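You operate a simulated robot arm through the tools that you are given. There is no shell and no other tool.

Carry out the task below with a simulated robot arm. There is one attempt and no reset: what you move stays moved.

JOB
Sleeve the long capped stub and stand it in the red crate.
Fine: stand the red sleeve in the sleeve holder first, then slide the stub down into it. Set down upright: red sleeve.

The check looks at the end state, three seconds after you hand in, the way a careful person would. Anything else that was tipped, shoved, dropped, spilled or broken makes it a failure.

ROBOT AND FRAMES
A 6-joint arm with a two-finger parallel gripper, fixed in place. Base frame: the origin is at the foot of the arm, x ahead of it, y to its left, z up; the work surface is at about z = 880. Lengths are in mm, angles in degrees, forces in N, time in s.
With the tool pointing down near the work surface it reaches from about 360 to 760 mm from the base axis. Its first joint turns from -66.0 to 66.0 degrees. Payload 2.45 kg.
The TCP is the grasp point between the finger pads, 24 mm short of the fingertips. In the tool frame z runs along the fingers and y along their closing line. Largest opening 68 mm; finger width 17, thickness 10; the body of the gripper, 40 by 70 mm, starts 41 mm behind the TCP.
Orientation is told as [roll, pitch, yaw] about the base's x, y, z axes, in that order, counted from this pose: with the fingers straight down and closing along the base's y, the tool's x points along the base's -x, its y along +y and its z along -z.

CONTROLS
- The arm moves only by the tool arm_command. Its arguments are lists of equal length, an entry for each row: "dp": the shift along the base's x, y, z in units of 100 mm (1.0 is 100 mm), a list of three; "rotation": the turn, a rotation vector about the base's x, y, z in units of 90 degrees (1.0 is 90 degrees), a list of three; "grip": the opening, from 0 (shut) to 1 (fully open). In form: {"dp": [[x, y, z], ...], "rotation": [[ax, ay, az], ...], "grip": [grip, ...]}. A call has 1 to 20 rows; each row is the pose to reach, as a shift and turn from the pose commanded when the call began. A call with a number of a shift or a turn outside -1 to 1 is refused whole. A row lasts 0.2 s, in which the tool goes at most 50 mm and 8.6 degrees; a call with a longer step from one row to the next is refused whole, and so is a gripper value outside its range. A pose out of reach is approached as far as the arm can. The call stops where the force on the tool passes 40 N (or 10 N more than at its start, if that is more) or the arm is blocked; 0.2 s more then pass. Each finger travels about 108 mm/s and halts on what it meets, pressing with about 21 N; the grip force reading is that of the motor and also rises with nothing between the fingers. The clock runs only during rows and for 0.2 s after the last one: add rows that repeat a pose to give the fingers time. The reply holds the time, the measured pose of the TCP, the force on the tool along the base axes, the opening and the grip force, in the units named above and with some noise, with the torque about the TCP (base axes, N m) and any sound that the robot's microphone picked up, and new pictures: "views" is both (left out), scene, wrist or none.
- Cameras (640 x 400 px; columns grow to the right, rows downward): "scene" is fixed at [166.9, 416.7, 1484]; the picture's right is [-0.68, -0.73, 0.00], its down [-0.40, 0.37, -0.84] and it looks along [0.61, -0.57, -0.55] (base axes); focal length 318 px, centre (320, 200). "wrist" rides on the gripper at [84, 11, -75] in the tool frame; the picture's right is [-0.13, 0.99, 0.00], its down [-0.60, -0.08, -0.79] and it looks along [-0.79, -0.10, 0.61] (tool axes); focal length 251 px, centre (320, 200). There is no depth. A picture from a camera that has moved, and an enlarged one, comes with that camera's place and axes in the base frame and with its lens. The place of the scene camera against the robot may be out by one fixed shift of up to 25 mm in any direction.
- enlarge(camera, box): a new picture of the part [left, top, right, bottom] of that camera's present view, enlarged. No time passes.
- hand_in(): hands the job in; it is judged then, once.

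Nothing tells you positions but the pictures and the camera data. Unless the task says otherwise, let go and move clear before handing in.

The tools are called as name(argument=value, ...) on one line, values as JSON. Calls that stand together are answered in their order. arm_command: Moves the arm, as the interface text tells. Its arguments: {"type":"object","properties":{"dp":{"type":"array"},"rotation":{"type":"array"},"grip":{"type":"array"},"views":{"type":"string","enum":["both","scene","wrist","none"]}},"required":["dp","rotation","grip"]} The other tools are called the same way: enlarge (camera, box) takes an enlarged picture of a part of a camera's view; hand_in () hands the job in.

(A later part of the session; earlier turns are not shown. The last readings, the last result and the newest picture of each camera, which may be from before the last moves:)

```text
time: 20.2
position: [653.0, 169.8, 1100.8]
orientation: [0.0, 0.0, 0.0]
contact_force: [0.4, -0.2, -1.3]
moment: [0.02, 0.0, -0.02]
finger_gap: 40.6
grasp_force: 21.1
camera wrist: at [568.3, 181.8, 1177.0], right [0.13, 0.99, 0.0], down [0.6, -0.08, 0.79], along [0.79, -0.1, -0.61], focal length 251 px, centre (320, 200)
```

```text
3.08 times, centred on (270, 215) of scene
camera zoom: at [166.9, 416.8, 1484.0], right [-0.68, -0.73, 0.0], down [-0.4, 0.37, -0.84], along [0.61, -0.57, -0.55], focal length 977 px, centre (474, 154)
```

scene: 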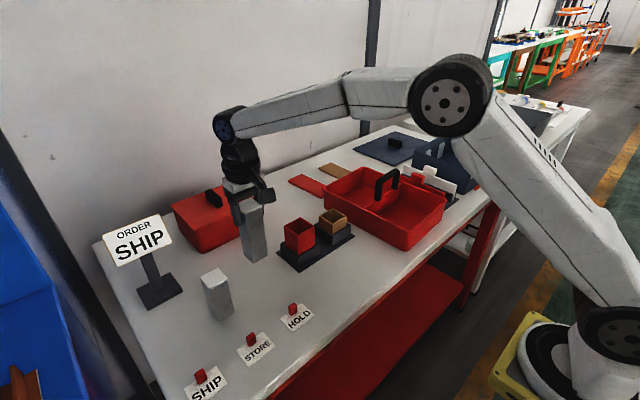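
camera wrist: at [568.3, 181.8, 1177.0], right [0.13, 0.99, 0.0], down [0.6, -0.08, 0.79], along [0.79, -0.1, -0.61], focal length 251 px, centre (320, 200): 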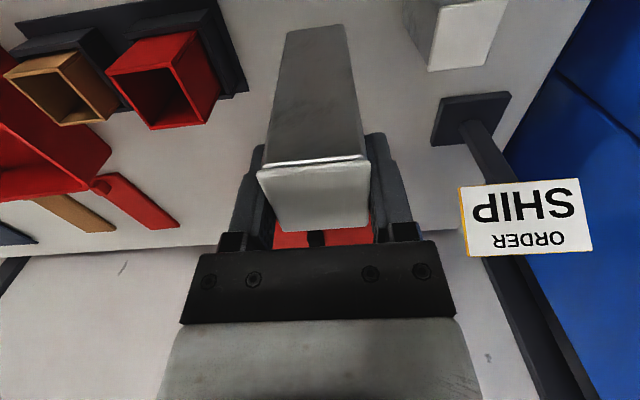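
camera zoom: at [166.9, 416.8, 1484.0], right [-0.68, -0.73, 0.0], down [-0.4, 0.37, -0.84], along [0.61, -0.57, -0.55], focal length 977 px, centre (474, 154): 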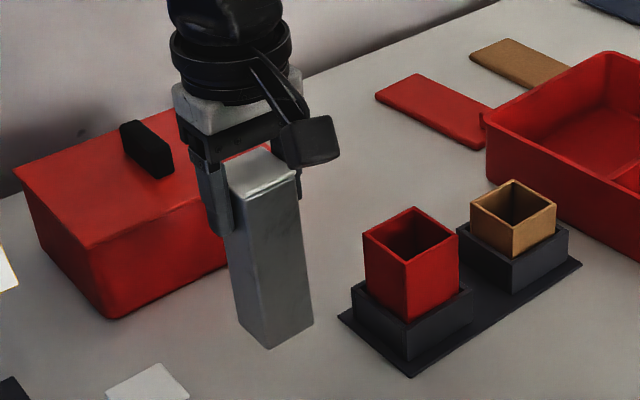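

The stub hangs straight. I'll raise it and carry it over to the sleeve.

arm_command(dp=[[0, 0, 0.25], [0.04, -0.3, 0.25], [0.08, -0.6, 0.25], [0.12, -0.8, 0.25], [0.18, -1.0, 0.25], [0.18, -1.0, 0.25]], rotation=[[0, 0, 0], [0, 0, 0], [0, 0, 0], [0, 0, 0], [0, 0, 0], [0, 0, 0]], grip=[0.3, 0.3, 0.3, 0.3, 0.3, 0.3])

enlarge(camera="wrist", box=[180, 0, 400, 140])

```text
time: 21.6
position: [669.4, 68.7, 1127.9]
orientation: [-0.1, 0.1, -0.1]
contact_force: [1.3, 0.3, -1.7]
moment: [0.04, -0.01, 0.02]
finger_gap: 40.9
grasp_force: 20.8
camera wrist: at [584.9, 80.4, 1203.4], right [0.13, 0.99, 0.0], down [0.6, -0.08, 0.79], along [0.79, -0.1, -0.61], focal length 251 px, centre (320, 200)
```

scene: 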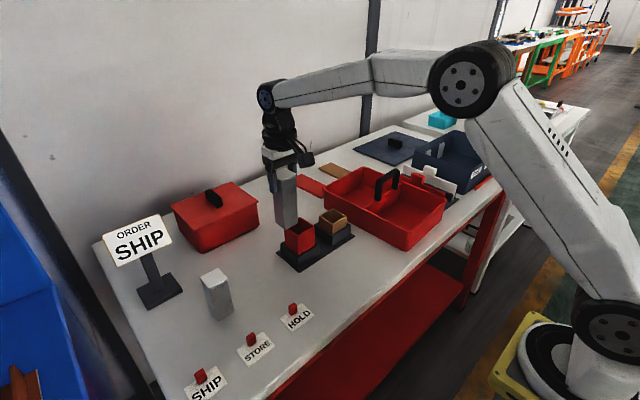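
wrist: 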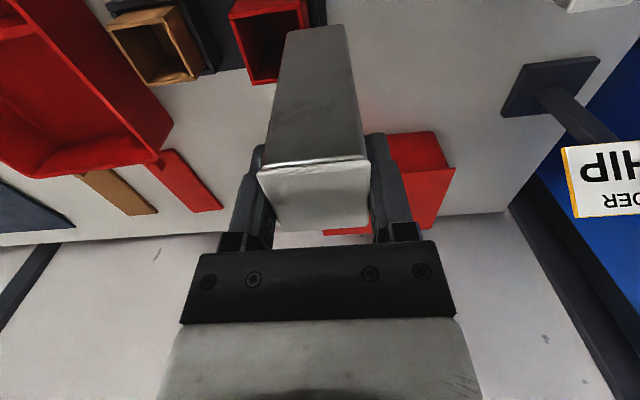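

```text
2.86 times, centred on (290, 70) of wrist
camera zoom: at [584.9, 80.4, 1203.4], right [0.13, 0.99, 0.0], down [0.6, -0.08, 0.79], along [0.79, -0.1, -0.61], focal length 718 px, centre (406, 571)
```

zoom: 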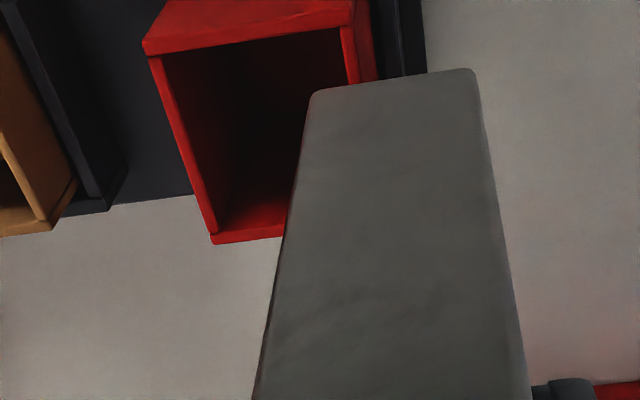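

Relative to the sleeve opening, the stub needs about +1 mm in x and -38 mm in y. I'll go there and lower to just above the rim.

arm_command(dp=[[0.01, -0.2, 0], [0.01, -0.38, 0], [0.01, -0.38, 0], [0.01, -0.38, -0.1], [0.01, -0.38, -0.2], [0.01, -0.38, -0.2]], rotation=[[0, 0, 0], [0, 0, 0], [0, 0, 0], [0, 0, 0], [0, 0, 0], [0, 0, 0]], grip=[0.3, 0.3, 0.3, 0.3, 0.3, 0.3])

enlarge(camera="wrist", box=[240, 0, 400, 100])

enlarge(camera="scene", box=[250, 180, 350, 260])

```text
time: 23.0
position: [671.5, 31.7, 1106.9]
orientation: [-0.1, 0.0, 0.0]
contact_force: [0.0, -0.3, -1.4]
moment: [0.02, -0.01, -0.03]
finger_gap: 40.6
grasp_force: 20.4
camera wrist: at [587.3, 43.2, 1183.0], right [0.13, 0.99, 0.0], down [0.6, -0.08, 0.79], along [0.79, -0.1, -0.61], focal length 251 px, centre (320, 200)
```

scene: 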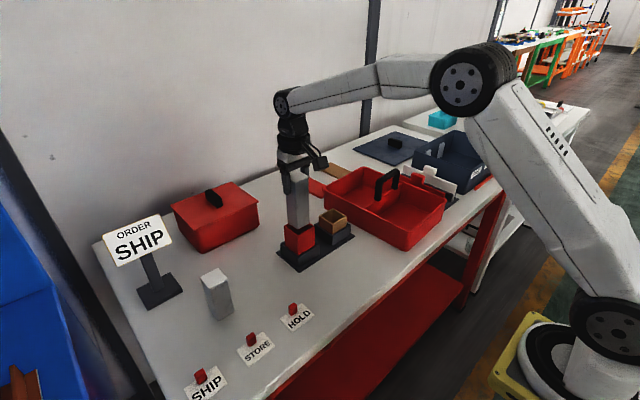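
wrist: 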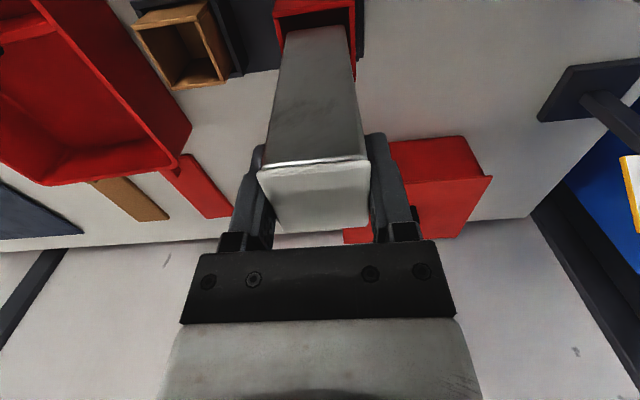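

```text
4.00 times, centred on (320, 50) of wrist
camera zoom: at [587.3, 43.2, 1183.0], right [0.13, 0.99, 0.0], down [0.6, -0.08, 0.79], along [0.79, -0.1, -0.61], focal length 1006 px, centre (320, 800)
```

zoom: 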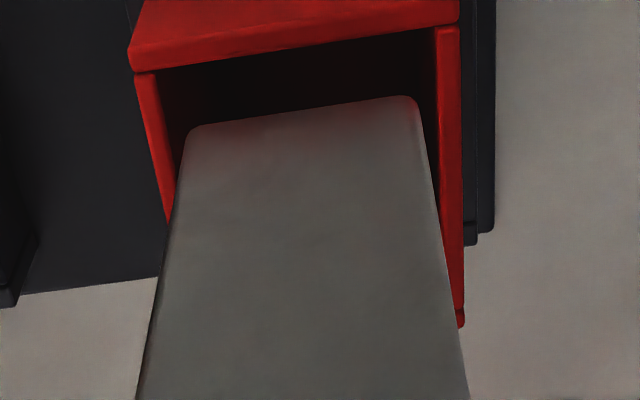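

```text
5.00 times, centred on (300, 220) of scene
camera zoom: at [166.9, 416.7, 1484.0], right [-0.68, -0.73, 0.0], down [-0.4, 0.37, -0.84], along [0.61, -0.57, -0.55], focal length 1588 px, centre (420, 100)
```

zoom: 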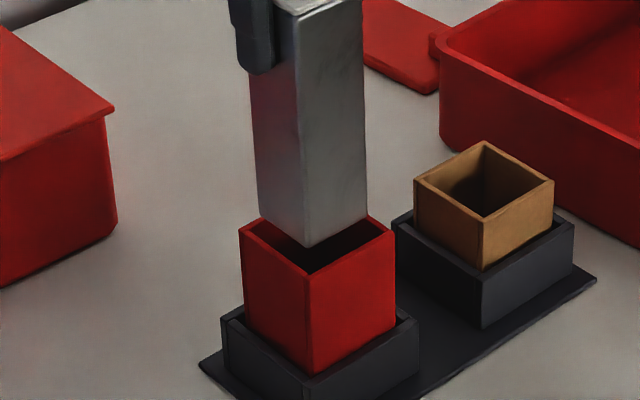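

The stub is within about 1 mm of centred. I'll correct x by -1.2 mm and start inserting gently.

arm_command(dp=[[-0.012, 0, 0], [-0.012, 0, -0.08], [-0.012, 0, -0.13], [-0.012, 0, -0.18], [-0.012, 0, -0.24], [-0.012, 0, -0.3]], rotation=[[0, 0, 0], [0, 0, 0], [0, 0, 0], [0, 0, 0], [0, 0, 0], [0, 0, 0]], grip=[0.3, 0.3, 0.3, 0.3, 0.3, 0.3])

enlarge(camera="scene", box=[250, 180, 350, 260])

enlarge(camera="wrist", box=[240, 0, 400, 100])

```text
time: 24.4
position: [670.7, 32.5, 1076.8]
orientation: [-0.1, 0.0, 0.0]
contact_force: [-0.7, 0.7, -1.2]
moment: [0.02, 0.0, 0.01]
finger_gap: 40.4
grasp_force: 20.8
camera wrist: at [586.0, 43.9, 1152.5], right [0.13, 0.99, 0.0], down [0.6, -0.08, 0.79], along [0.79, -0.1, -0.61], focal length 251 px, centre (320, 200)
```

scene: 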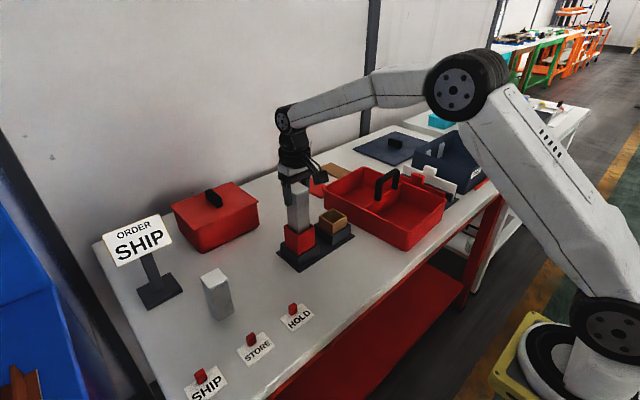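
wrist: 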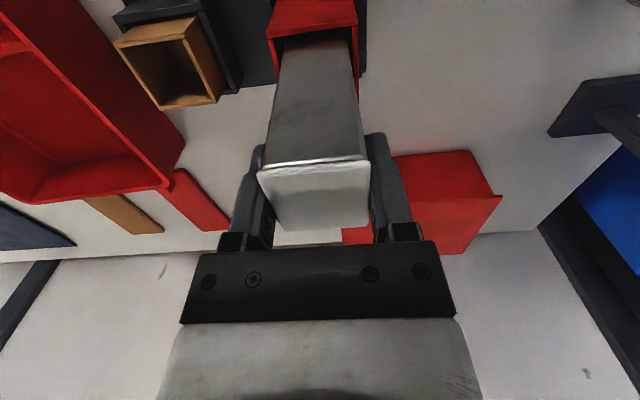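

```text
5.00 times, centred on (300, 220) of scene
camera zoom: at [166.9, 416.7, 1484.0], right [-0.68, -0.73, 0.0], down [-0.4, 0.37, -0.84], along [0.61, -0.57, -0.55], focal length 1588 px, centre (420, 100)
```

zoom: 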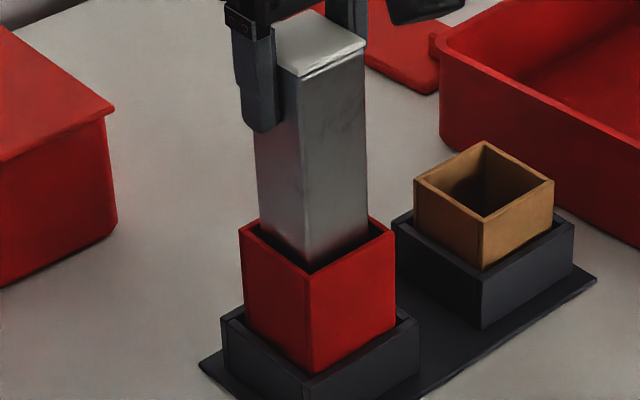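

```text
4.00 times, centred on (320, 50) of wrist
camera zoom: at [586.0, 43.9, 1152.5], right [0.13, 0.99, 0.0], down [0.6, -0.08, 0.79], along [0.79, -0.1, -0.61], focal length 1006 px, centre (320, 800)
```

zoom: 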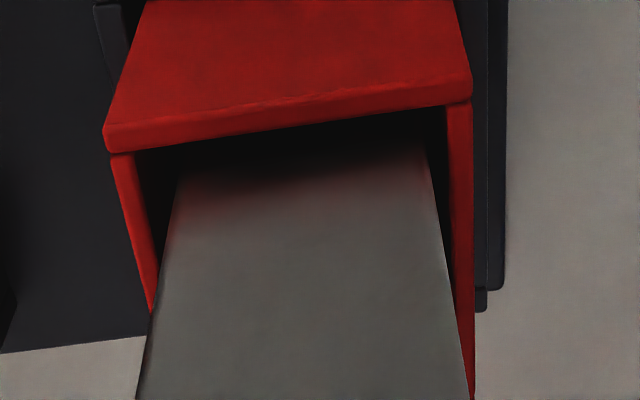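

The stub has entered the sleeve without contact. I'll keep sliding it down.

arm_command(dp=[[0, 0, -0.08], [0, 0, -0.16], [0, 0, -0.24], [0, 0, -0.32], [0, 0, -0.4], [0, 0, -0.47], [0, 0, -0.53], [0, 0, -0.57]], rotation=[[0, 0, 0], [0, 0, 0], [0, 0, 0], [0, 0, 0], [0, 0, 0], [0, 0, 0], [0, 0, 0], [0, 0, 0]], grip=[0.3, 0.3, 0.3, 0.3, 0.3, 0.3, 0.3, 0.3])

enlarge(camera="scene", box=[250, 180, 350, 260])

```text
time: 26.2
position: [669.9, 31.9, 1019.7]
orientation: [0.1, 0.0, 0.0]
contact_force: [0.1, -0.3, -1.7]
moment: [0.02, 0.01, -0.01]
finger_gap: 40.5
grasp_force: 21.2
camera wrist: at [585.8, 43.5, 1095.0], right [0.13, 0.99, 0.0], down [0.6, -0.08, 0.79], along [0.79, -0.1, -0.61], focal length 251 px, centre (320, 200)
```

scene: 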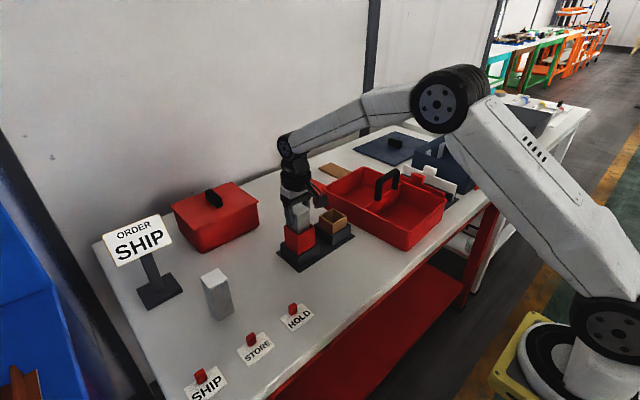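
wrist: 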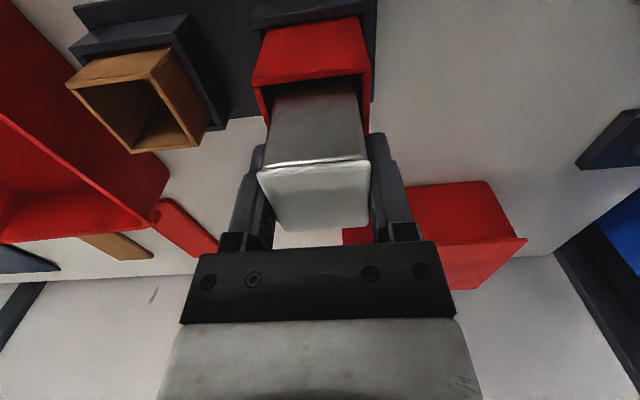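

```text
5.00 times, centred on (300, 220) of scene
camera zoom: at [166.9, 416.7, 1484.0], right [-0.68, -0.73, 0.0], down [-0.4, 0.37, -0.84], along [0.61, -0.57, -0.55], focal length 1588 px, centre (420, 100)
```

zoom: 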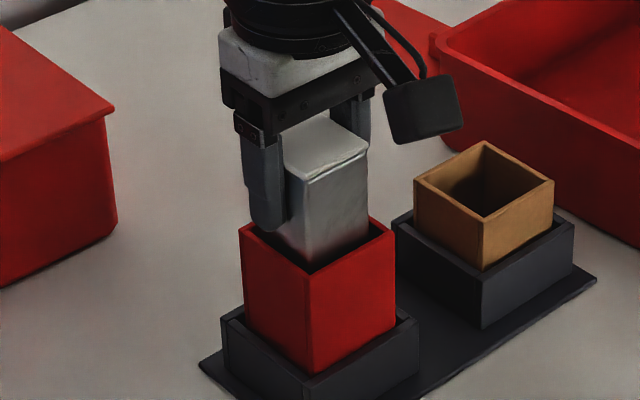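

The stub is nearly home, with the fingertips still above the rim. I'll finish the descent in small steps.

arm_command(dp=[[0, 0, -0.03], [0, 0, -0.05], [0, 0, -0.07], [0, 0, -0.085], [0, 0, -0.1]], rotation=[[0, 0, 0], [0, 0, 0], [0, 0, 0], [0, 0, 0], [0, 0, 0]], grip=[0.3, 0.3, 0.3, 0.3, 0.3], views="none")

```text
time: 27.4
position: [670.3, 31.8, 1009.4]
orientation: [0.1, 0.1, -0.1]
contact_force: [-0.2, 0.4, -1.5]
moment: [-0.02, 0.01, 0.01]
finger_gap: 40.6
grasp_force: 21.3
```

arm_command(dp=[[0, 0, -0.01], [0, 0, -0.02], [0, 0, -0.03], [0, 0, -0.04]], rotation=[[0, 0, 0], [0, 0, 0], [0, 0, 0], [0, 0, 0]], grip=[0.3, 0.3, 0.3, 0.3], views="both")

enlarge(camera="scene", box=[250, 180, 350, 260])

enlarge(camera="wrist", box=[220, 0, 420, 240])

```text
time: 28.4
position: [671.5, 30.7, 1006.6]
orientation: [0.0, -0.3, 0.0]
contact_force: [-0.9, -1.7, 16.3]
moment: [-0.01, -0.06, 0.0]
finger_gap: 41.0
grasp_force: 21.3
camera wrist: at [586.8, 42.7, 1082.7], right [0.13, 0.99, 0.0], down [0.6, -0.08, 0.8], along [0.79, -0.1, -0.6], focal length 251 px, centre (320, 200)
```

scene: 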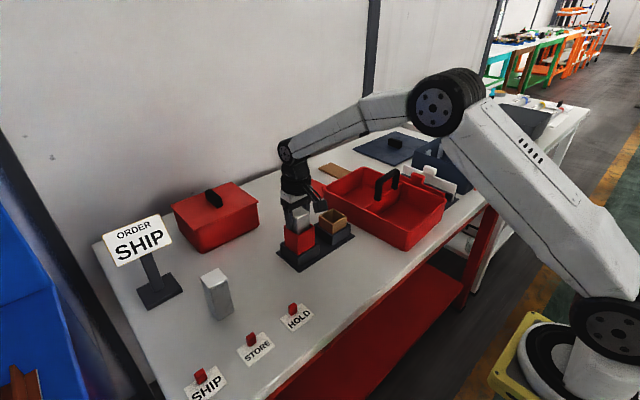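
wrist: 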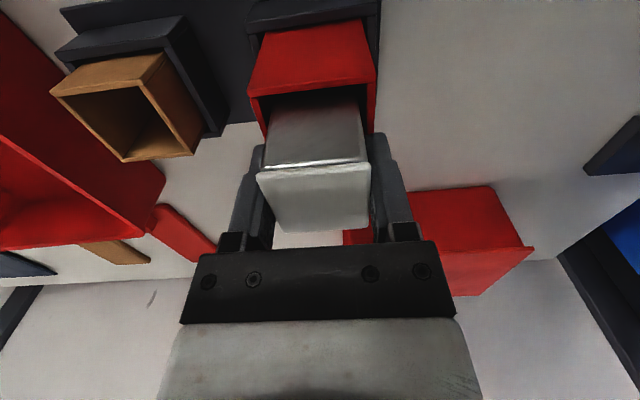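

```text
5.00 times, centred on (300, 220) of scene
camera zoom: at [166.5, 416.7, 1484.0], right [-0.68, -0.73, 0.0], down [-0.4, 0.37, -0.84], along [0.61, -0.57, -0.55], focal length 1588 px, centre (420, 100)
```

zoom: 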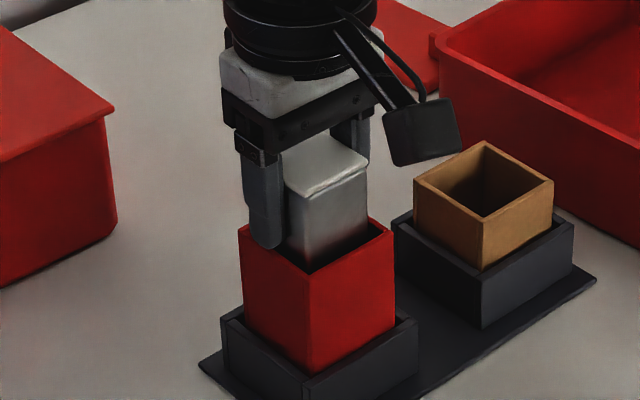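

```text
1.67 times, centred on (320, 120) of wrist
camera zoom: at [586.8, 42.7, 1082.7], right [0.13, 0.99, 0.0], down [0.6, -0.08, 0.8], along [0.79, -0.1, -0.6], focal length 419 px, centre (320, 333)
```

zoom: 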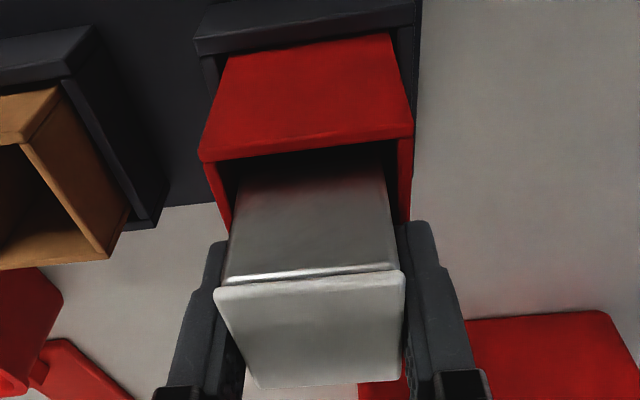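

The stub contacts the bottom at 16 N with the fingers just above the rim. I'll ease the pressure, release and rise.

arm_command(dp=[[0, 0, 0.01], [0, 0, 0.01], [0, 0, 0.01], [0, 0, 0.01], [0, 0, 0.2], [0, 0, 0.5], [0, 0, 0.7], [0, 0, 0.7]], rotation=[[0, 0, 0], [0, 0, 0], [0, 0, 0], [0, 0, 0], [0, 0, 0], [0, 0, 0], [0, 0, 0], [0, 0, 0]], grip=[0.7, 1, 1, 1, 1, 1, 1, 1])

enlarge(camera="scene", box=[250, 180, 350, 260])

enlarge(camera="wrist", box=[220, 0, 420, 150])

```text
time: 30.2
position: [669.1, 31.7, 1075.3]
orientation: [0.0, -0.1, 0.0]
contact_force: [0.0, 0.3, -0.3]
moment: [-0.01, -0.03, -0.01]
finger_gap: 68.0
grasp_force: 0.1
camera wrist: at [584.5, 42.7, 1151.5], right [0.13, 0.99, 0.0], down [0.6, -0.08, 0.79], along [0.79, -0.1, -0.61], focal length 251 px, centre (320, 200)
```

scene: 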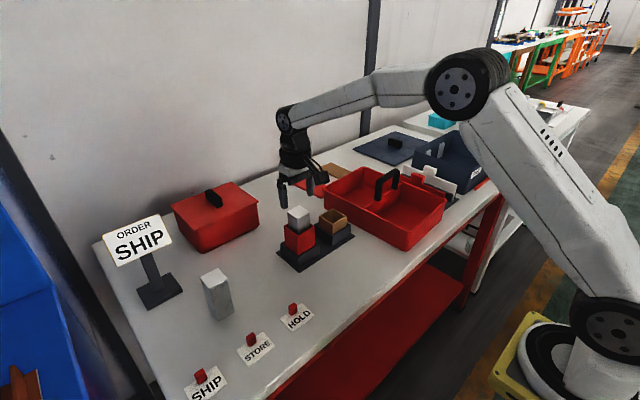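
wrist: 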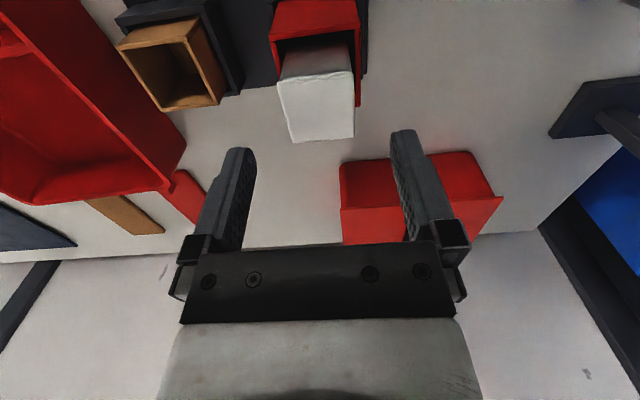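

```text
5.00 times, centred on (300, 220) of scene
camera zoom: at [166.9, 416.7, 1484.0], right [-0.68, -0.73, 0.0], down [-0.4, 0.37, -0.84], along [0.61, -0.57, -0.55], focal length 1588 px, centre (420, 100)
```

zoom: 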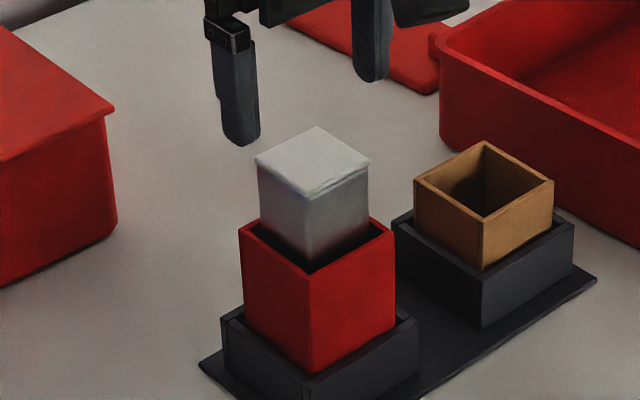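

```text
2.67 times, centred on (320, 75) of wrist
camera zoom: at [584.5, 42.7, 1151.5], right [0.13, 0.99, 0.0], down [0.6, -0.08, 0.79], along [0.79, -0.1, -0.61], focal length 670 px, centre (320, 533)
```

zoom: 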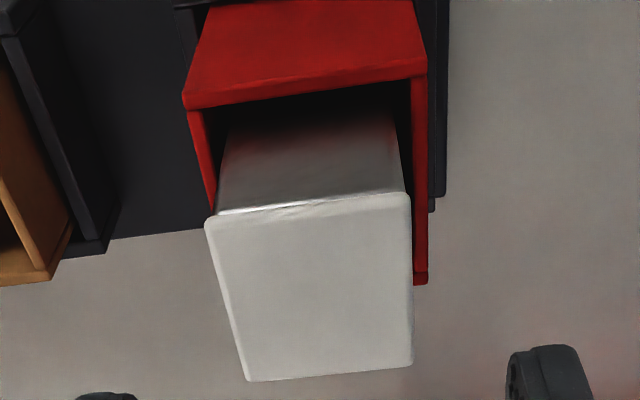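

The stub is fully seated, protruding about 42 mm above the rim. I'll grip the sleeve's upper ~17 mm with the TCP at about z 984, so the gripper body clears the cap.

arm_command(dp=[[0.005, -0.005, -0.2], [0.005, -0.005, -0.45], [0.005, -0.005, -0.65], [0.005, -0.005, -0.8], [0.005, -0.005, -0.91], [0.005, -0.005, -0.91]], rotation=[[0, 0, 0], [0, 0, 0], [0, 0, 0], [0, 0, 0], [0, 0, 0], [0, 0, 0]], grip=[1, 1, 1, 1, 1, 1])

enlarge(camera="scene", box=[250, 180, 350, 260])

enlarge(camera="wrist", box=[200, 0, 440, 260])

```text
time: 31.6
position: [669.8, 31.8, 983.0]
orientation: [0.0, -0.1, 0.0]
contact_force: [0.0, 0.3, -0.5]
moment: [0.01, 0.02, -0.01]
finger_gap: 67.9
grasp_force: 0.1
camera wrist: at [585.8, 43.1, 1059.3], right [0.13, 0.99, 0.0], down [0.6, -0.08, 0.79], along [0.79, -0.1, -0.61], focal length 251 px, centre (320, 200)
```

scene: 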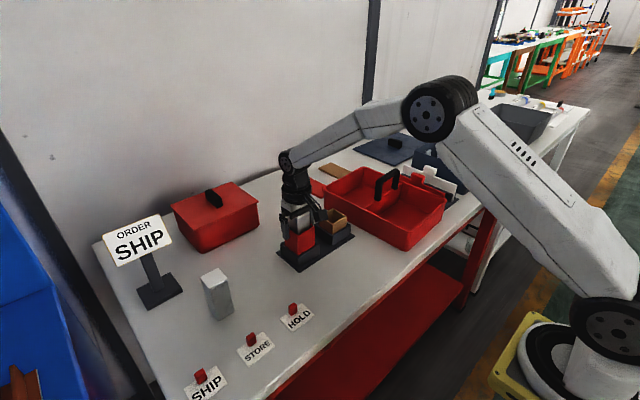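
wrist: 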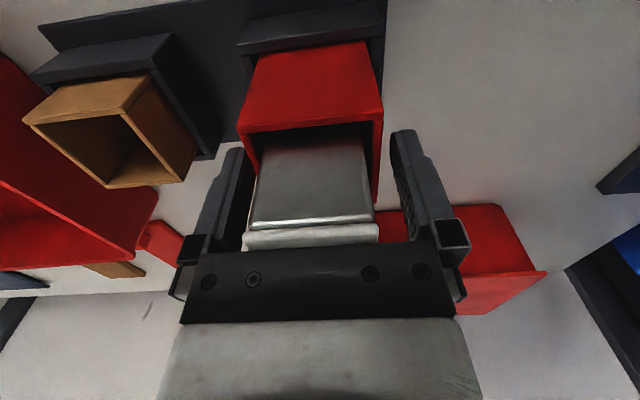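

```text
5.00 times, centred on (300, 220) of scene
camera zoom: at [166.9, 416.7, 1484.0], right [-0.68, -0.73, 0.0], down [-0.4, 0.37, -0.84], along [0.61, -0.57, -0.55], focal length 1588 px, centre (420, 100)
```

zoom: 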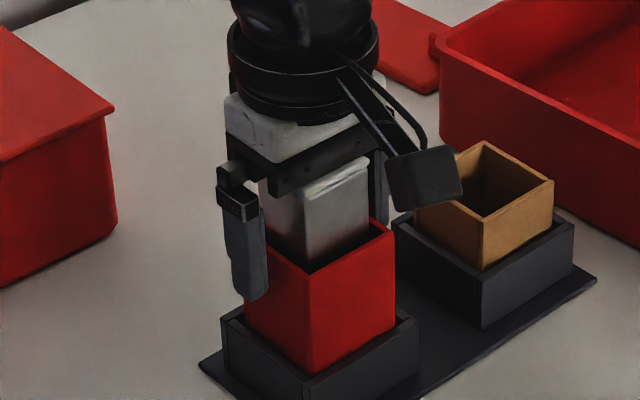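

```text
1.54 times, centred on (320, 130) of wrist
camera zoom: at [585.8, 43.1, 1059.3], right [0.13, 0.99, 0.0], down [0.6, -0.08, 0.79], along [0.79, -0.1, -0.61], focal length 387 px, centre (320, 308)
```

zoom: 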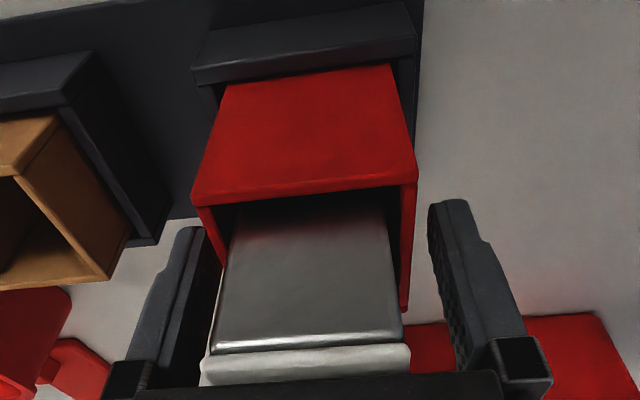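

There's no contact with the cap, and the fingers straddle the sleeve's upper edge. I'll close and lift slightly to check that the stub comes up with the sleeve.

arm_command(dp=[[0, 0, 0], [0, 0, 0], [0, 0, 0], [0, 0, 0.05], [0, 0, 0.12], [0, 0, 0.2], [0, 0, 0.2]], rotation=[[0, 0, 0], [0, 0, 0], [0, 0, 0], [0, 0, 0], [0, 0, 0], [0, 0, 0], [0, 0, 0]], grip=[0.5, 0.5, 0.5, 0.5, 0.5, 0.5, 0.5])

enlarge(camera="scene", box=[250, 180, 350, 260])

enlarge(camera="wrist", box=[200, 0, 440, 260])

```text
time: 33.2
position: [670.0, 31.5, 1003.5]
orientation: [0.0, -0.1, 0.0]
contact_force: [0.5, -0.2, -0.6]
moment: [0.01, 0.01, -0.02]
finger_gap: 55.4
grasp_force: 21.1
camera wrist: at [586.0, 42.9, 1079.5], right [0.13, 0.99, 0.0], down [0.6, -0.08, 0.79], along [0.79, -0.1, -0.61], focal length 251 px, centre (320, 200)
```

scene: 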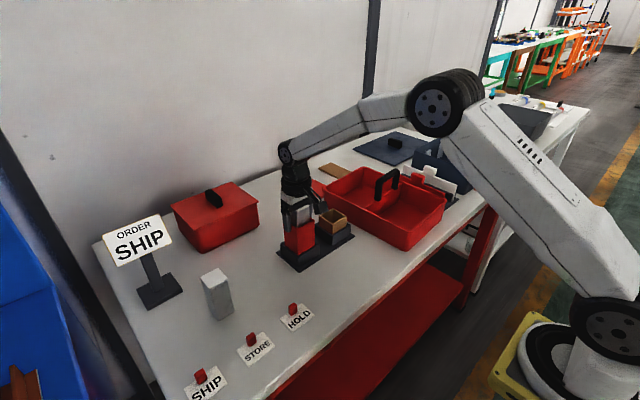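
wrist: 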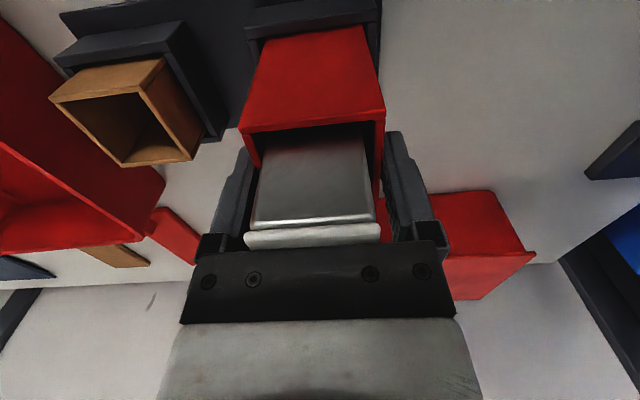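

```text
5.00 times, centred on (300, 220) of scene
camera zoom: at [166.9, 416.7, 1484.0], right [-0.68, -0.73, 0.0], down [-0.4, 0.37, -0.84], along [0.61, -0.57, -0.55], focal length 1588 px, centre (420, 100)
```

zoom: 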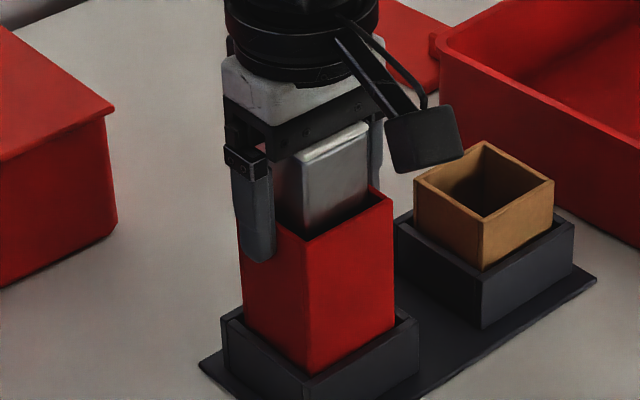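

```text
1.54 times, centred on (320, 130) of wrist
camera zoom: at [586.0, 42.9, 1079.5], right [0.13, 0.99, 0.0], down [0.6, -0.08, 0.79], along [0.79, -0.1, -0.61], focal length 387 px, centre (320, 308)
```

zoom: 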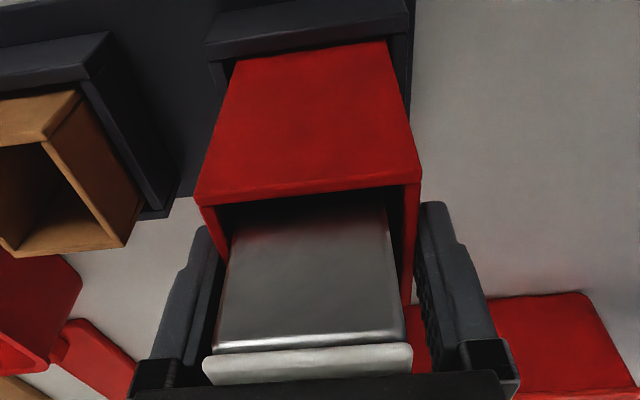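

The stub rises with the sleeve, so the sleeve has a floor. I'll lift higher and travel towards the crate.

arm_command(dp=[[0, 0, 0.2], [0, 0, 0.4], [0, 0, 0.6], [0, 0, 0.8], [0, 0, 1.0], [0, 0, 1.0]], rotation=[[0, 0, 0], [0, 0, 0], [0, 0, 0], [0, 0, 0], [0, 0, 0], [0, 0, 0]], grip=[0.4, 0.4, 0.4, 0.4, 0.4, 0.4], views="scene")

arm_command(dp=[[0, 0, 0.2], [-0.02, -0.2, 0.4], [-0.05, -0.4, 0.5], [-0.1, -0.6, 0.5], [-0.15, -0.8, 0.5], [-0.2, -1.0, 0.5], [-0.2, -1.0, 0.5]], rotation=[[0, 0, 0], [0, 0, 0], [0, 0, 0], [0, 0, 0], [0, 0, 0], [0, 0, 0], [0, 0, 0]], grip=[0.4, 0.4, 0.4, 0.4, 0.4, 0.4, 0.4], views="both")

```text
time: 34.6
position: [670.3, 31.9, 1105.7]
orientation: [0.0, 0.1, 0.1]
contact_force: [0.6, 0.4, -1.2]
moment: [0.02, -0.01, 0.0]
finger_gap: 55.3
grasp_force: 20.6
```

scene: 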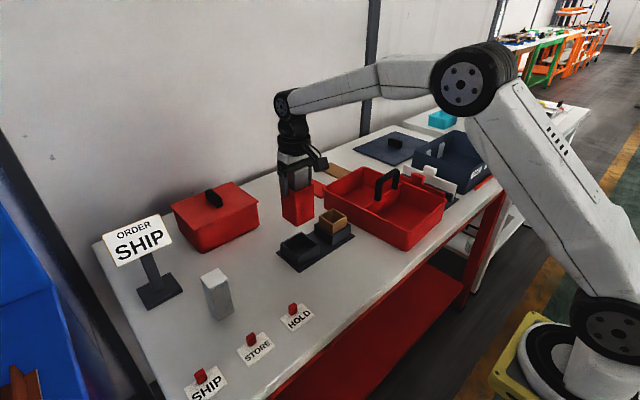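

```text
time: 36.2
position: [654.0, -68.1, 1154.2]
orientation: [0.0, 0.1, 0.0]
contact_force: [0.1, -0.1, -1.7]
moment: [-0.03, 0.0, -0.02]
finger_gap: 55.6
grasp_force: 21.0
camera wrist: at [568.8, -55.8, 1230.1], right [0.13, 0.99, 0.0], down [0.6, -0.08, 0.79], along [0.79, -0.1, -0.61], focal length 251 px, centre (320, 200)
```

scene: 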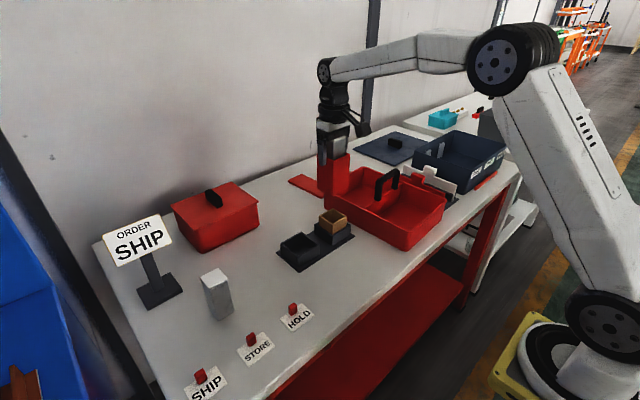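
wrist: 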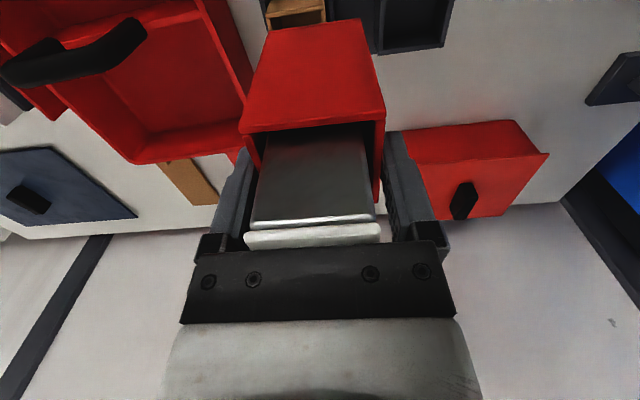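

From the wrist views, the crate's near compartment spans about x 485–640 and y -365 to -165, with the divider and handle at x≈641 and the handle top at about z 1017. The target is about (563, -265), and I'll approach it at this height.

arm_command(dp=[[-0.15, -0.1, 0], [-0.35, -0.2, 0], [-0.55, -0.3, 0], [-0.75, -0.4, 0], [-0.88, -0.5, 0], [-0.88, -0.7, 0], [-0.88, -0.7, 0]], rotation=[[0, 0, 0], [0, 0, 0], [0, 0, 0], [0, 0, 0], [0, 0, 0], [0, 0, 0], [0, 0, 0]], grip=[0.4, 0.4, 0.4, 0.4, 0.4, 0.4, 0.4], views="both")

enlarge(camera="wrist", box=[0, 0, 320, 200])

enlarge(camera="scene", box=[300, 100, 480, 255])

```text
time: 37.8
position: [564.1, -138.3, 1153.3]
orientation: [0.0, 0.0, 0.0]
contact_force: [0.2, 0.6, -1.7]
moment: [-0.04, -0.02, -0.02]
finger_gap: 55.4
grasp_force: 20.9
camera wrist: at [480.4, -127.0, 1229.2], right [0.13, 0.99, 0.0], down [0.6, -0.08, 0.79], along [0.79, -0.1, -0.61], focal length 251 px, centre (320, 200)
```

scene: 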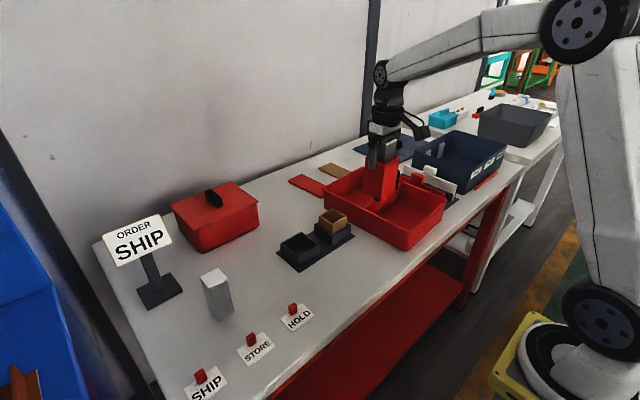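
wrist: 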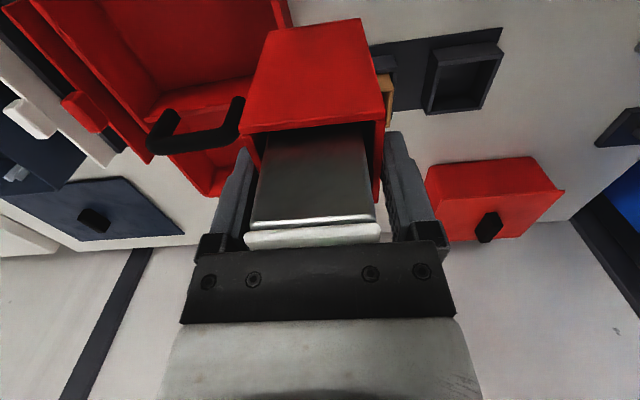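

```text
2.00 times, centred on (160, 100) of wrist
camera zoom: at [480.4, -127.0, 1229.2], right [0.13, 0.99, 0.0], down [0.6, -0.08, 0.79], along [0.79, -0.1, -0.61], focal length 503 px, centre (640, 400)
```

zoom: 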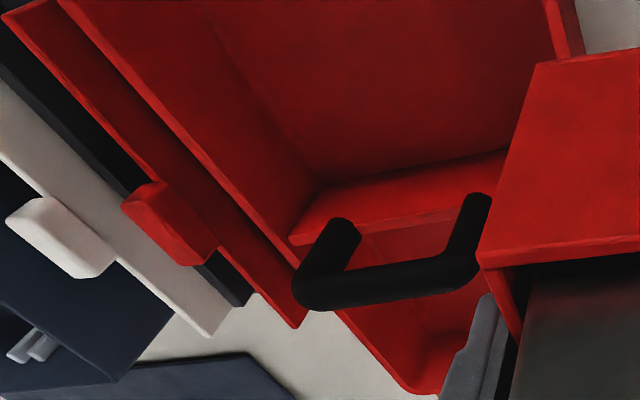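

```text
2.58 times, centred on (390, 178) of scene
camera zoom: at [166.9, 416.7, 1484.0], right [-0.68, -0.73, 0.0], down [-0.4, 0.37, -0.84], along [0.61, -0.57, -0.55], focal length 819 px, centre (139, 258)
```

zoom: 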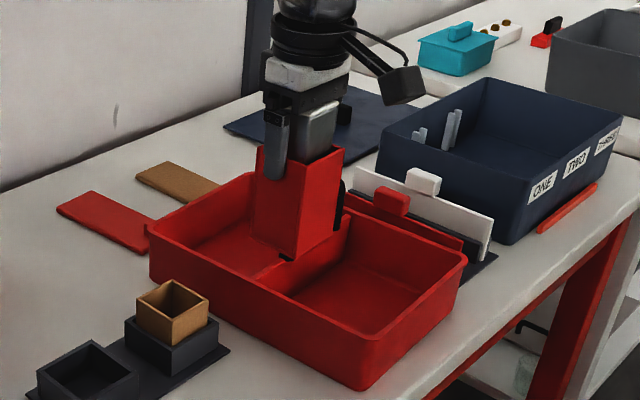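

The measurements agree: the compartment interior is about x 495–640 and y -370 to -170. I'll move over its centre.

arm_command(dp=[[0, -0.25, 0], [0, -0.5, 0], [0, -0.75, 0], [0, -1.0, 0], [0, -1.0, 0]], rotation=[[0, 0, 0], [0, 0, 0], [0, 0, 0], [0, 0, 0], [0, 0, 0]], grip=[0.4, 0.4, 0.4, 0.4, 0.4], views="none")

arm_command(dp=[[0, -0.15, 0], [0, -0.3, 0], [0, -0.3, -0.2], [0, -0.3, -0.4], [0, -0.3, -0.6], [0, -0.3, -0.6]], rotation=[[0, 0, 0], [0, 0, 0], [0, 0, 0], [0, 0, 0], [0, 0, 0], [0, 0, 0]], grip=[0.4, 0.4, 0.4, 0.4, 0.4, 0.4], views="both")

enlarge(camera="scene", box=[320, 120, 480, 260])

```text
time: 39.0
position: [563.9, -239.1, 1152.3]
orientation: [0.0, 0.0, 0.0]
contact_force: [-0.3, -0.3, -2.1]
moment: [0.0, 0.0, 0.02]
finger_gap: 55.3
grasp_force: 21.1
```

```text
time: 40.4
position: [562.1, -267.7, 1094.6]
orientation: [0.0, 0.0, 0.0]
contact_force: [-0.2, 0.6, -1.5]
moment: [-0.01, 0.02, 0.02]
finger_gap: 55.2
grasp_force: 21.4
camera wrist: at [478.0, -256.3, 1170.6], right [0.13, 0.99, 0.0], down [0.6, -0.08, 0.79], along [0.79, -0.1, -0.61], focal length 251 px, centre (320, 200)
```

scene: 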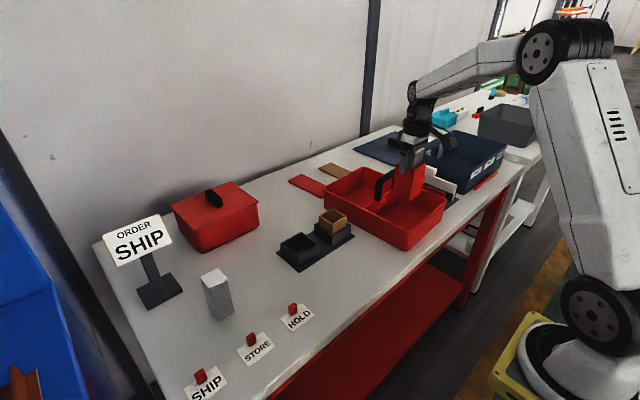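
wrist: 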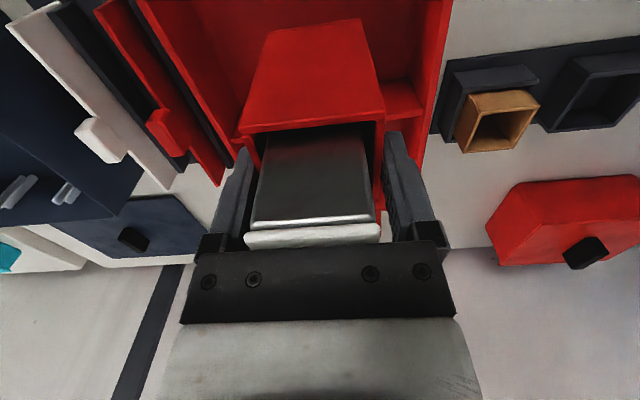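

```text
2.86 times, centred on (400, 190) of scene
camera zoom: at [166.9, 416.7, 1484.0], right [-0.68, -0.73, 0.0], down [-0.4, 0.37, -0.84], along [0.61, -0.57, -0.55], focal length 907 px, centre (91, 229)
```

zoom: 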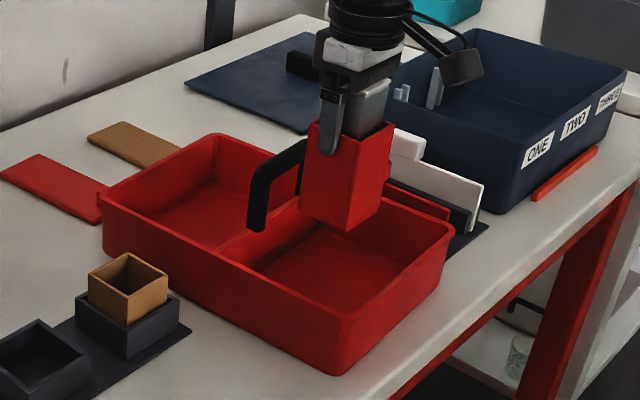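

The sleeve is over the middle of the near compartment and clear of the handle. I'll lower it.

arm_command(dp=[[0, 0, -0.2], [0, 0, -0.4], [0, 0, -0.6], [0, 0, -0.8], [0, 0, -0.92], [0, 0, -0.92]], rotation=[[0, 0, 0], [0, 0, 0], [0, 0, 0], [0, 0, 0], [0, 0, 0], [0, 0, 0]], grip=[0.4, 0.4, 0.4, 0.4, 0.4, 0.4], views="both")

enlarge(camera="scene", box=[320, 120, 480, 260])

```text
time: 41.8
position: [563.3, -268.2, 1002.2]
orientation: [0.0, 0.0, 0.0]
contact_force: [-0.5, -0.6, -2.4]
moment: [-0.01, 0.0, -0.01]
finger_gap: 55.5
grasp_force: 21.2
camera wrist: at [478.1, -257.1, 1078.6], right [0.13, 0.99, 0.0], down [0.6, -0.08, 0.79], along [0.79, -0.1, -0.61], focal length 251 px, centre (320, 200)
```

scene: 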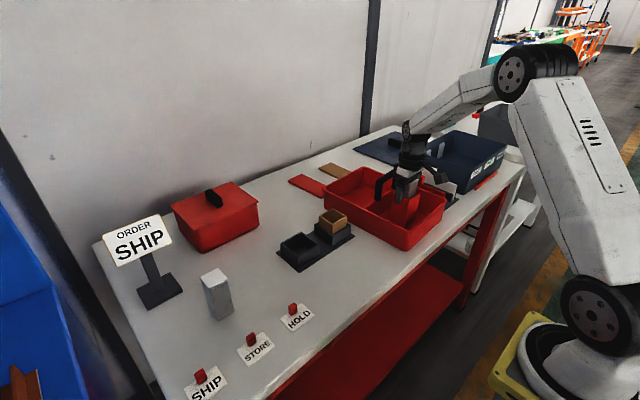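
wrist: 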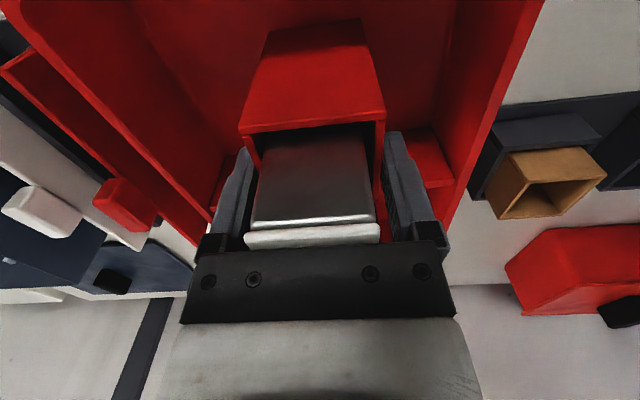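

```text
2.86 times, centred on (400, 190) of scene
camera zoom: at [166.9, 416.7, 1484.0], right [-0.68, -0.73, 0.0], down [-0.4, 0.37, -0.84], along [0.61, -0.57, -0.55], focal length 907 px, centre (91, 229)
```

zoom: 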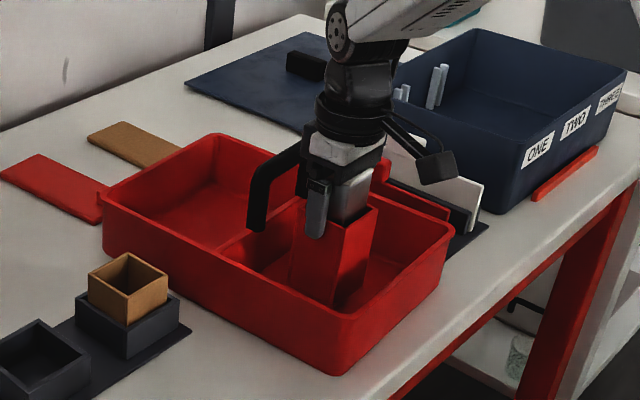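

Everything is clear of the crate walls. I'll do the last ~17 mm in small steps until it touches down.

arm_command(dp=[[0, 0, -0.04], [0, 0, -0.08], [0, 0, -0.1], [0, 0, -0.12], [0, 0, -0.135], [0, 0, -0.15]], rotation=[[0, 0, 0], [0, 0, 0], [0, 0, 0], [0, 0, 0], [0, 0, 0], [0, 0, 0]], grip=[0.4, 0.4, 0.4, 0.4, 0.4, 0.4], views="none")

```text
time: 43.2
position: [563.1, -267.9, 986.9]
orientation: [0.0, -0.1, -0.1]
contact_force: [-0.2, 0.6, -1.9]
moment: [-0.04, 0.0, 0.02]
finger_gap: 55.2
grasp_force: 20.6
```

arm_command(dp=[[0, 0, -0.01], [0, 0, -0.02], [0, 0, -0.03]], rotation=[[0, 0, 0], [0, 0, 0], [0, 0, 0]], grip=[0.4, 0.4, 0.4], views="none")

```text
time: 44.0
position: [564.2, -268.2, 984.3]
orientation: [0.0, 0.0, 0.0]
contact_force: [0.2, 1.1, 0.6]
moment: [0.08, -0.02, -0.03]
finger_gap: 55.3
grasp_force: 21.1
```

arm_command(dp=[[0, 0, -0.005], [0, 0, -0.01], [0, 0, -0.01]], rotation=[[0, 0, 0], [0, 0, 0], [0, 0, 0]], grip=[0.4, 0.4, 0.4], views="both")

enlarge(camera="scene", box=[320, 120, 480, 260])

```text
time: 44.8
position: [564.0, -267.5, 983.5]
orientation: [-0.2, 0.0, 0.1]
contact_force: [-1.6, -0.6, 11.4]
moment: [0.06, 0.32, -0.01]
finger_gap: 55.7
grasp_force: 20.9
camera wrist: at [478.8, -256.7, 1060.1], right [0.13, 0.99, 0.0], down [0.6, -0.08, 0.79], along [0.79, -0.1, -0.61], focal length 251 px, centre (320, 200)
```

scene: 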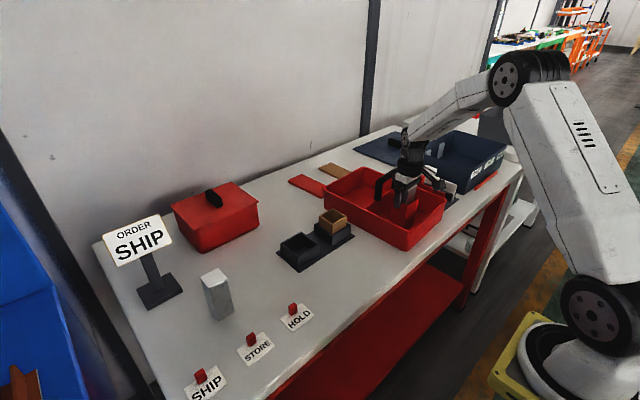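
wrist: 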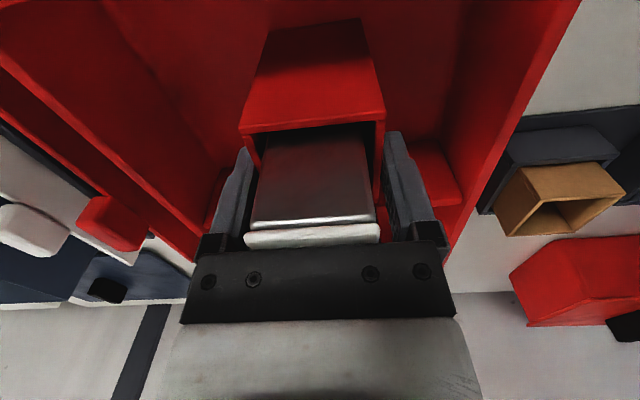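

```text
2.86 times, centred on (400, 190) of scene
camera zoom: at [166.6, 416.8, 1484.0], right [-0.68, -0.73, 0.0], down [-0.4, 0.37, -0.84], along [0.61, -0.57, -0.55], focal length 907 px, centre (91, 229)
```

zoom: 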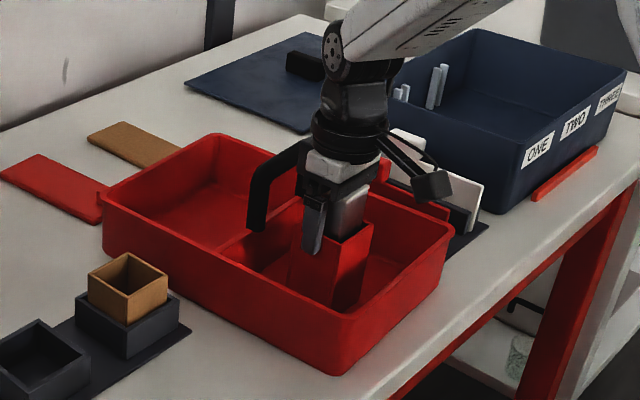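

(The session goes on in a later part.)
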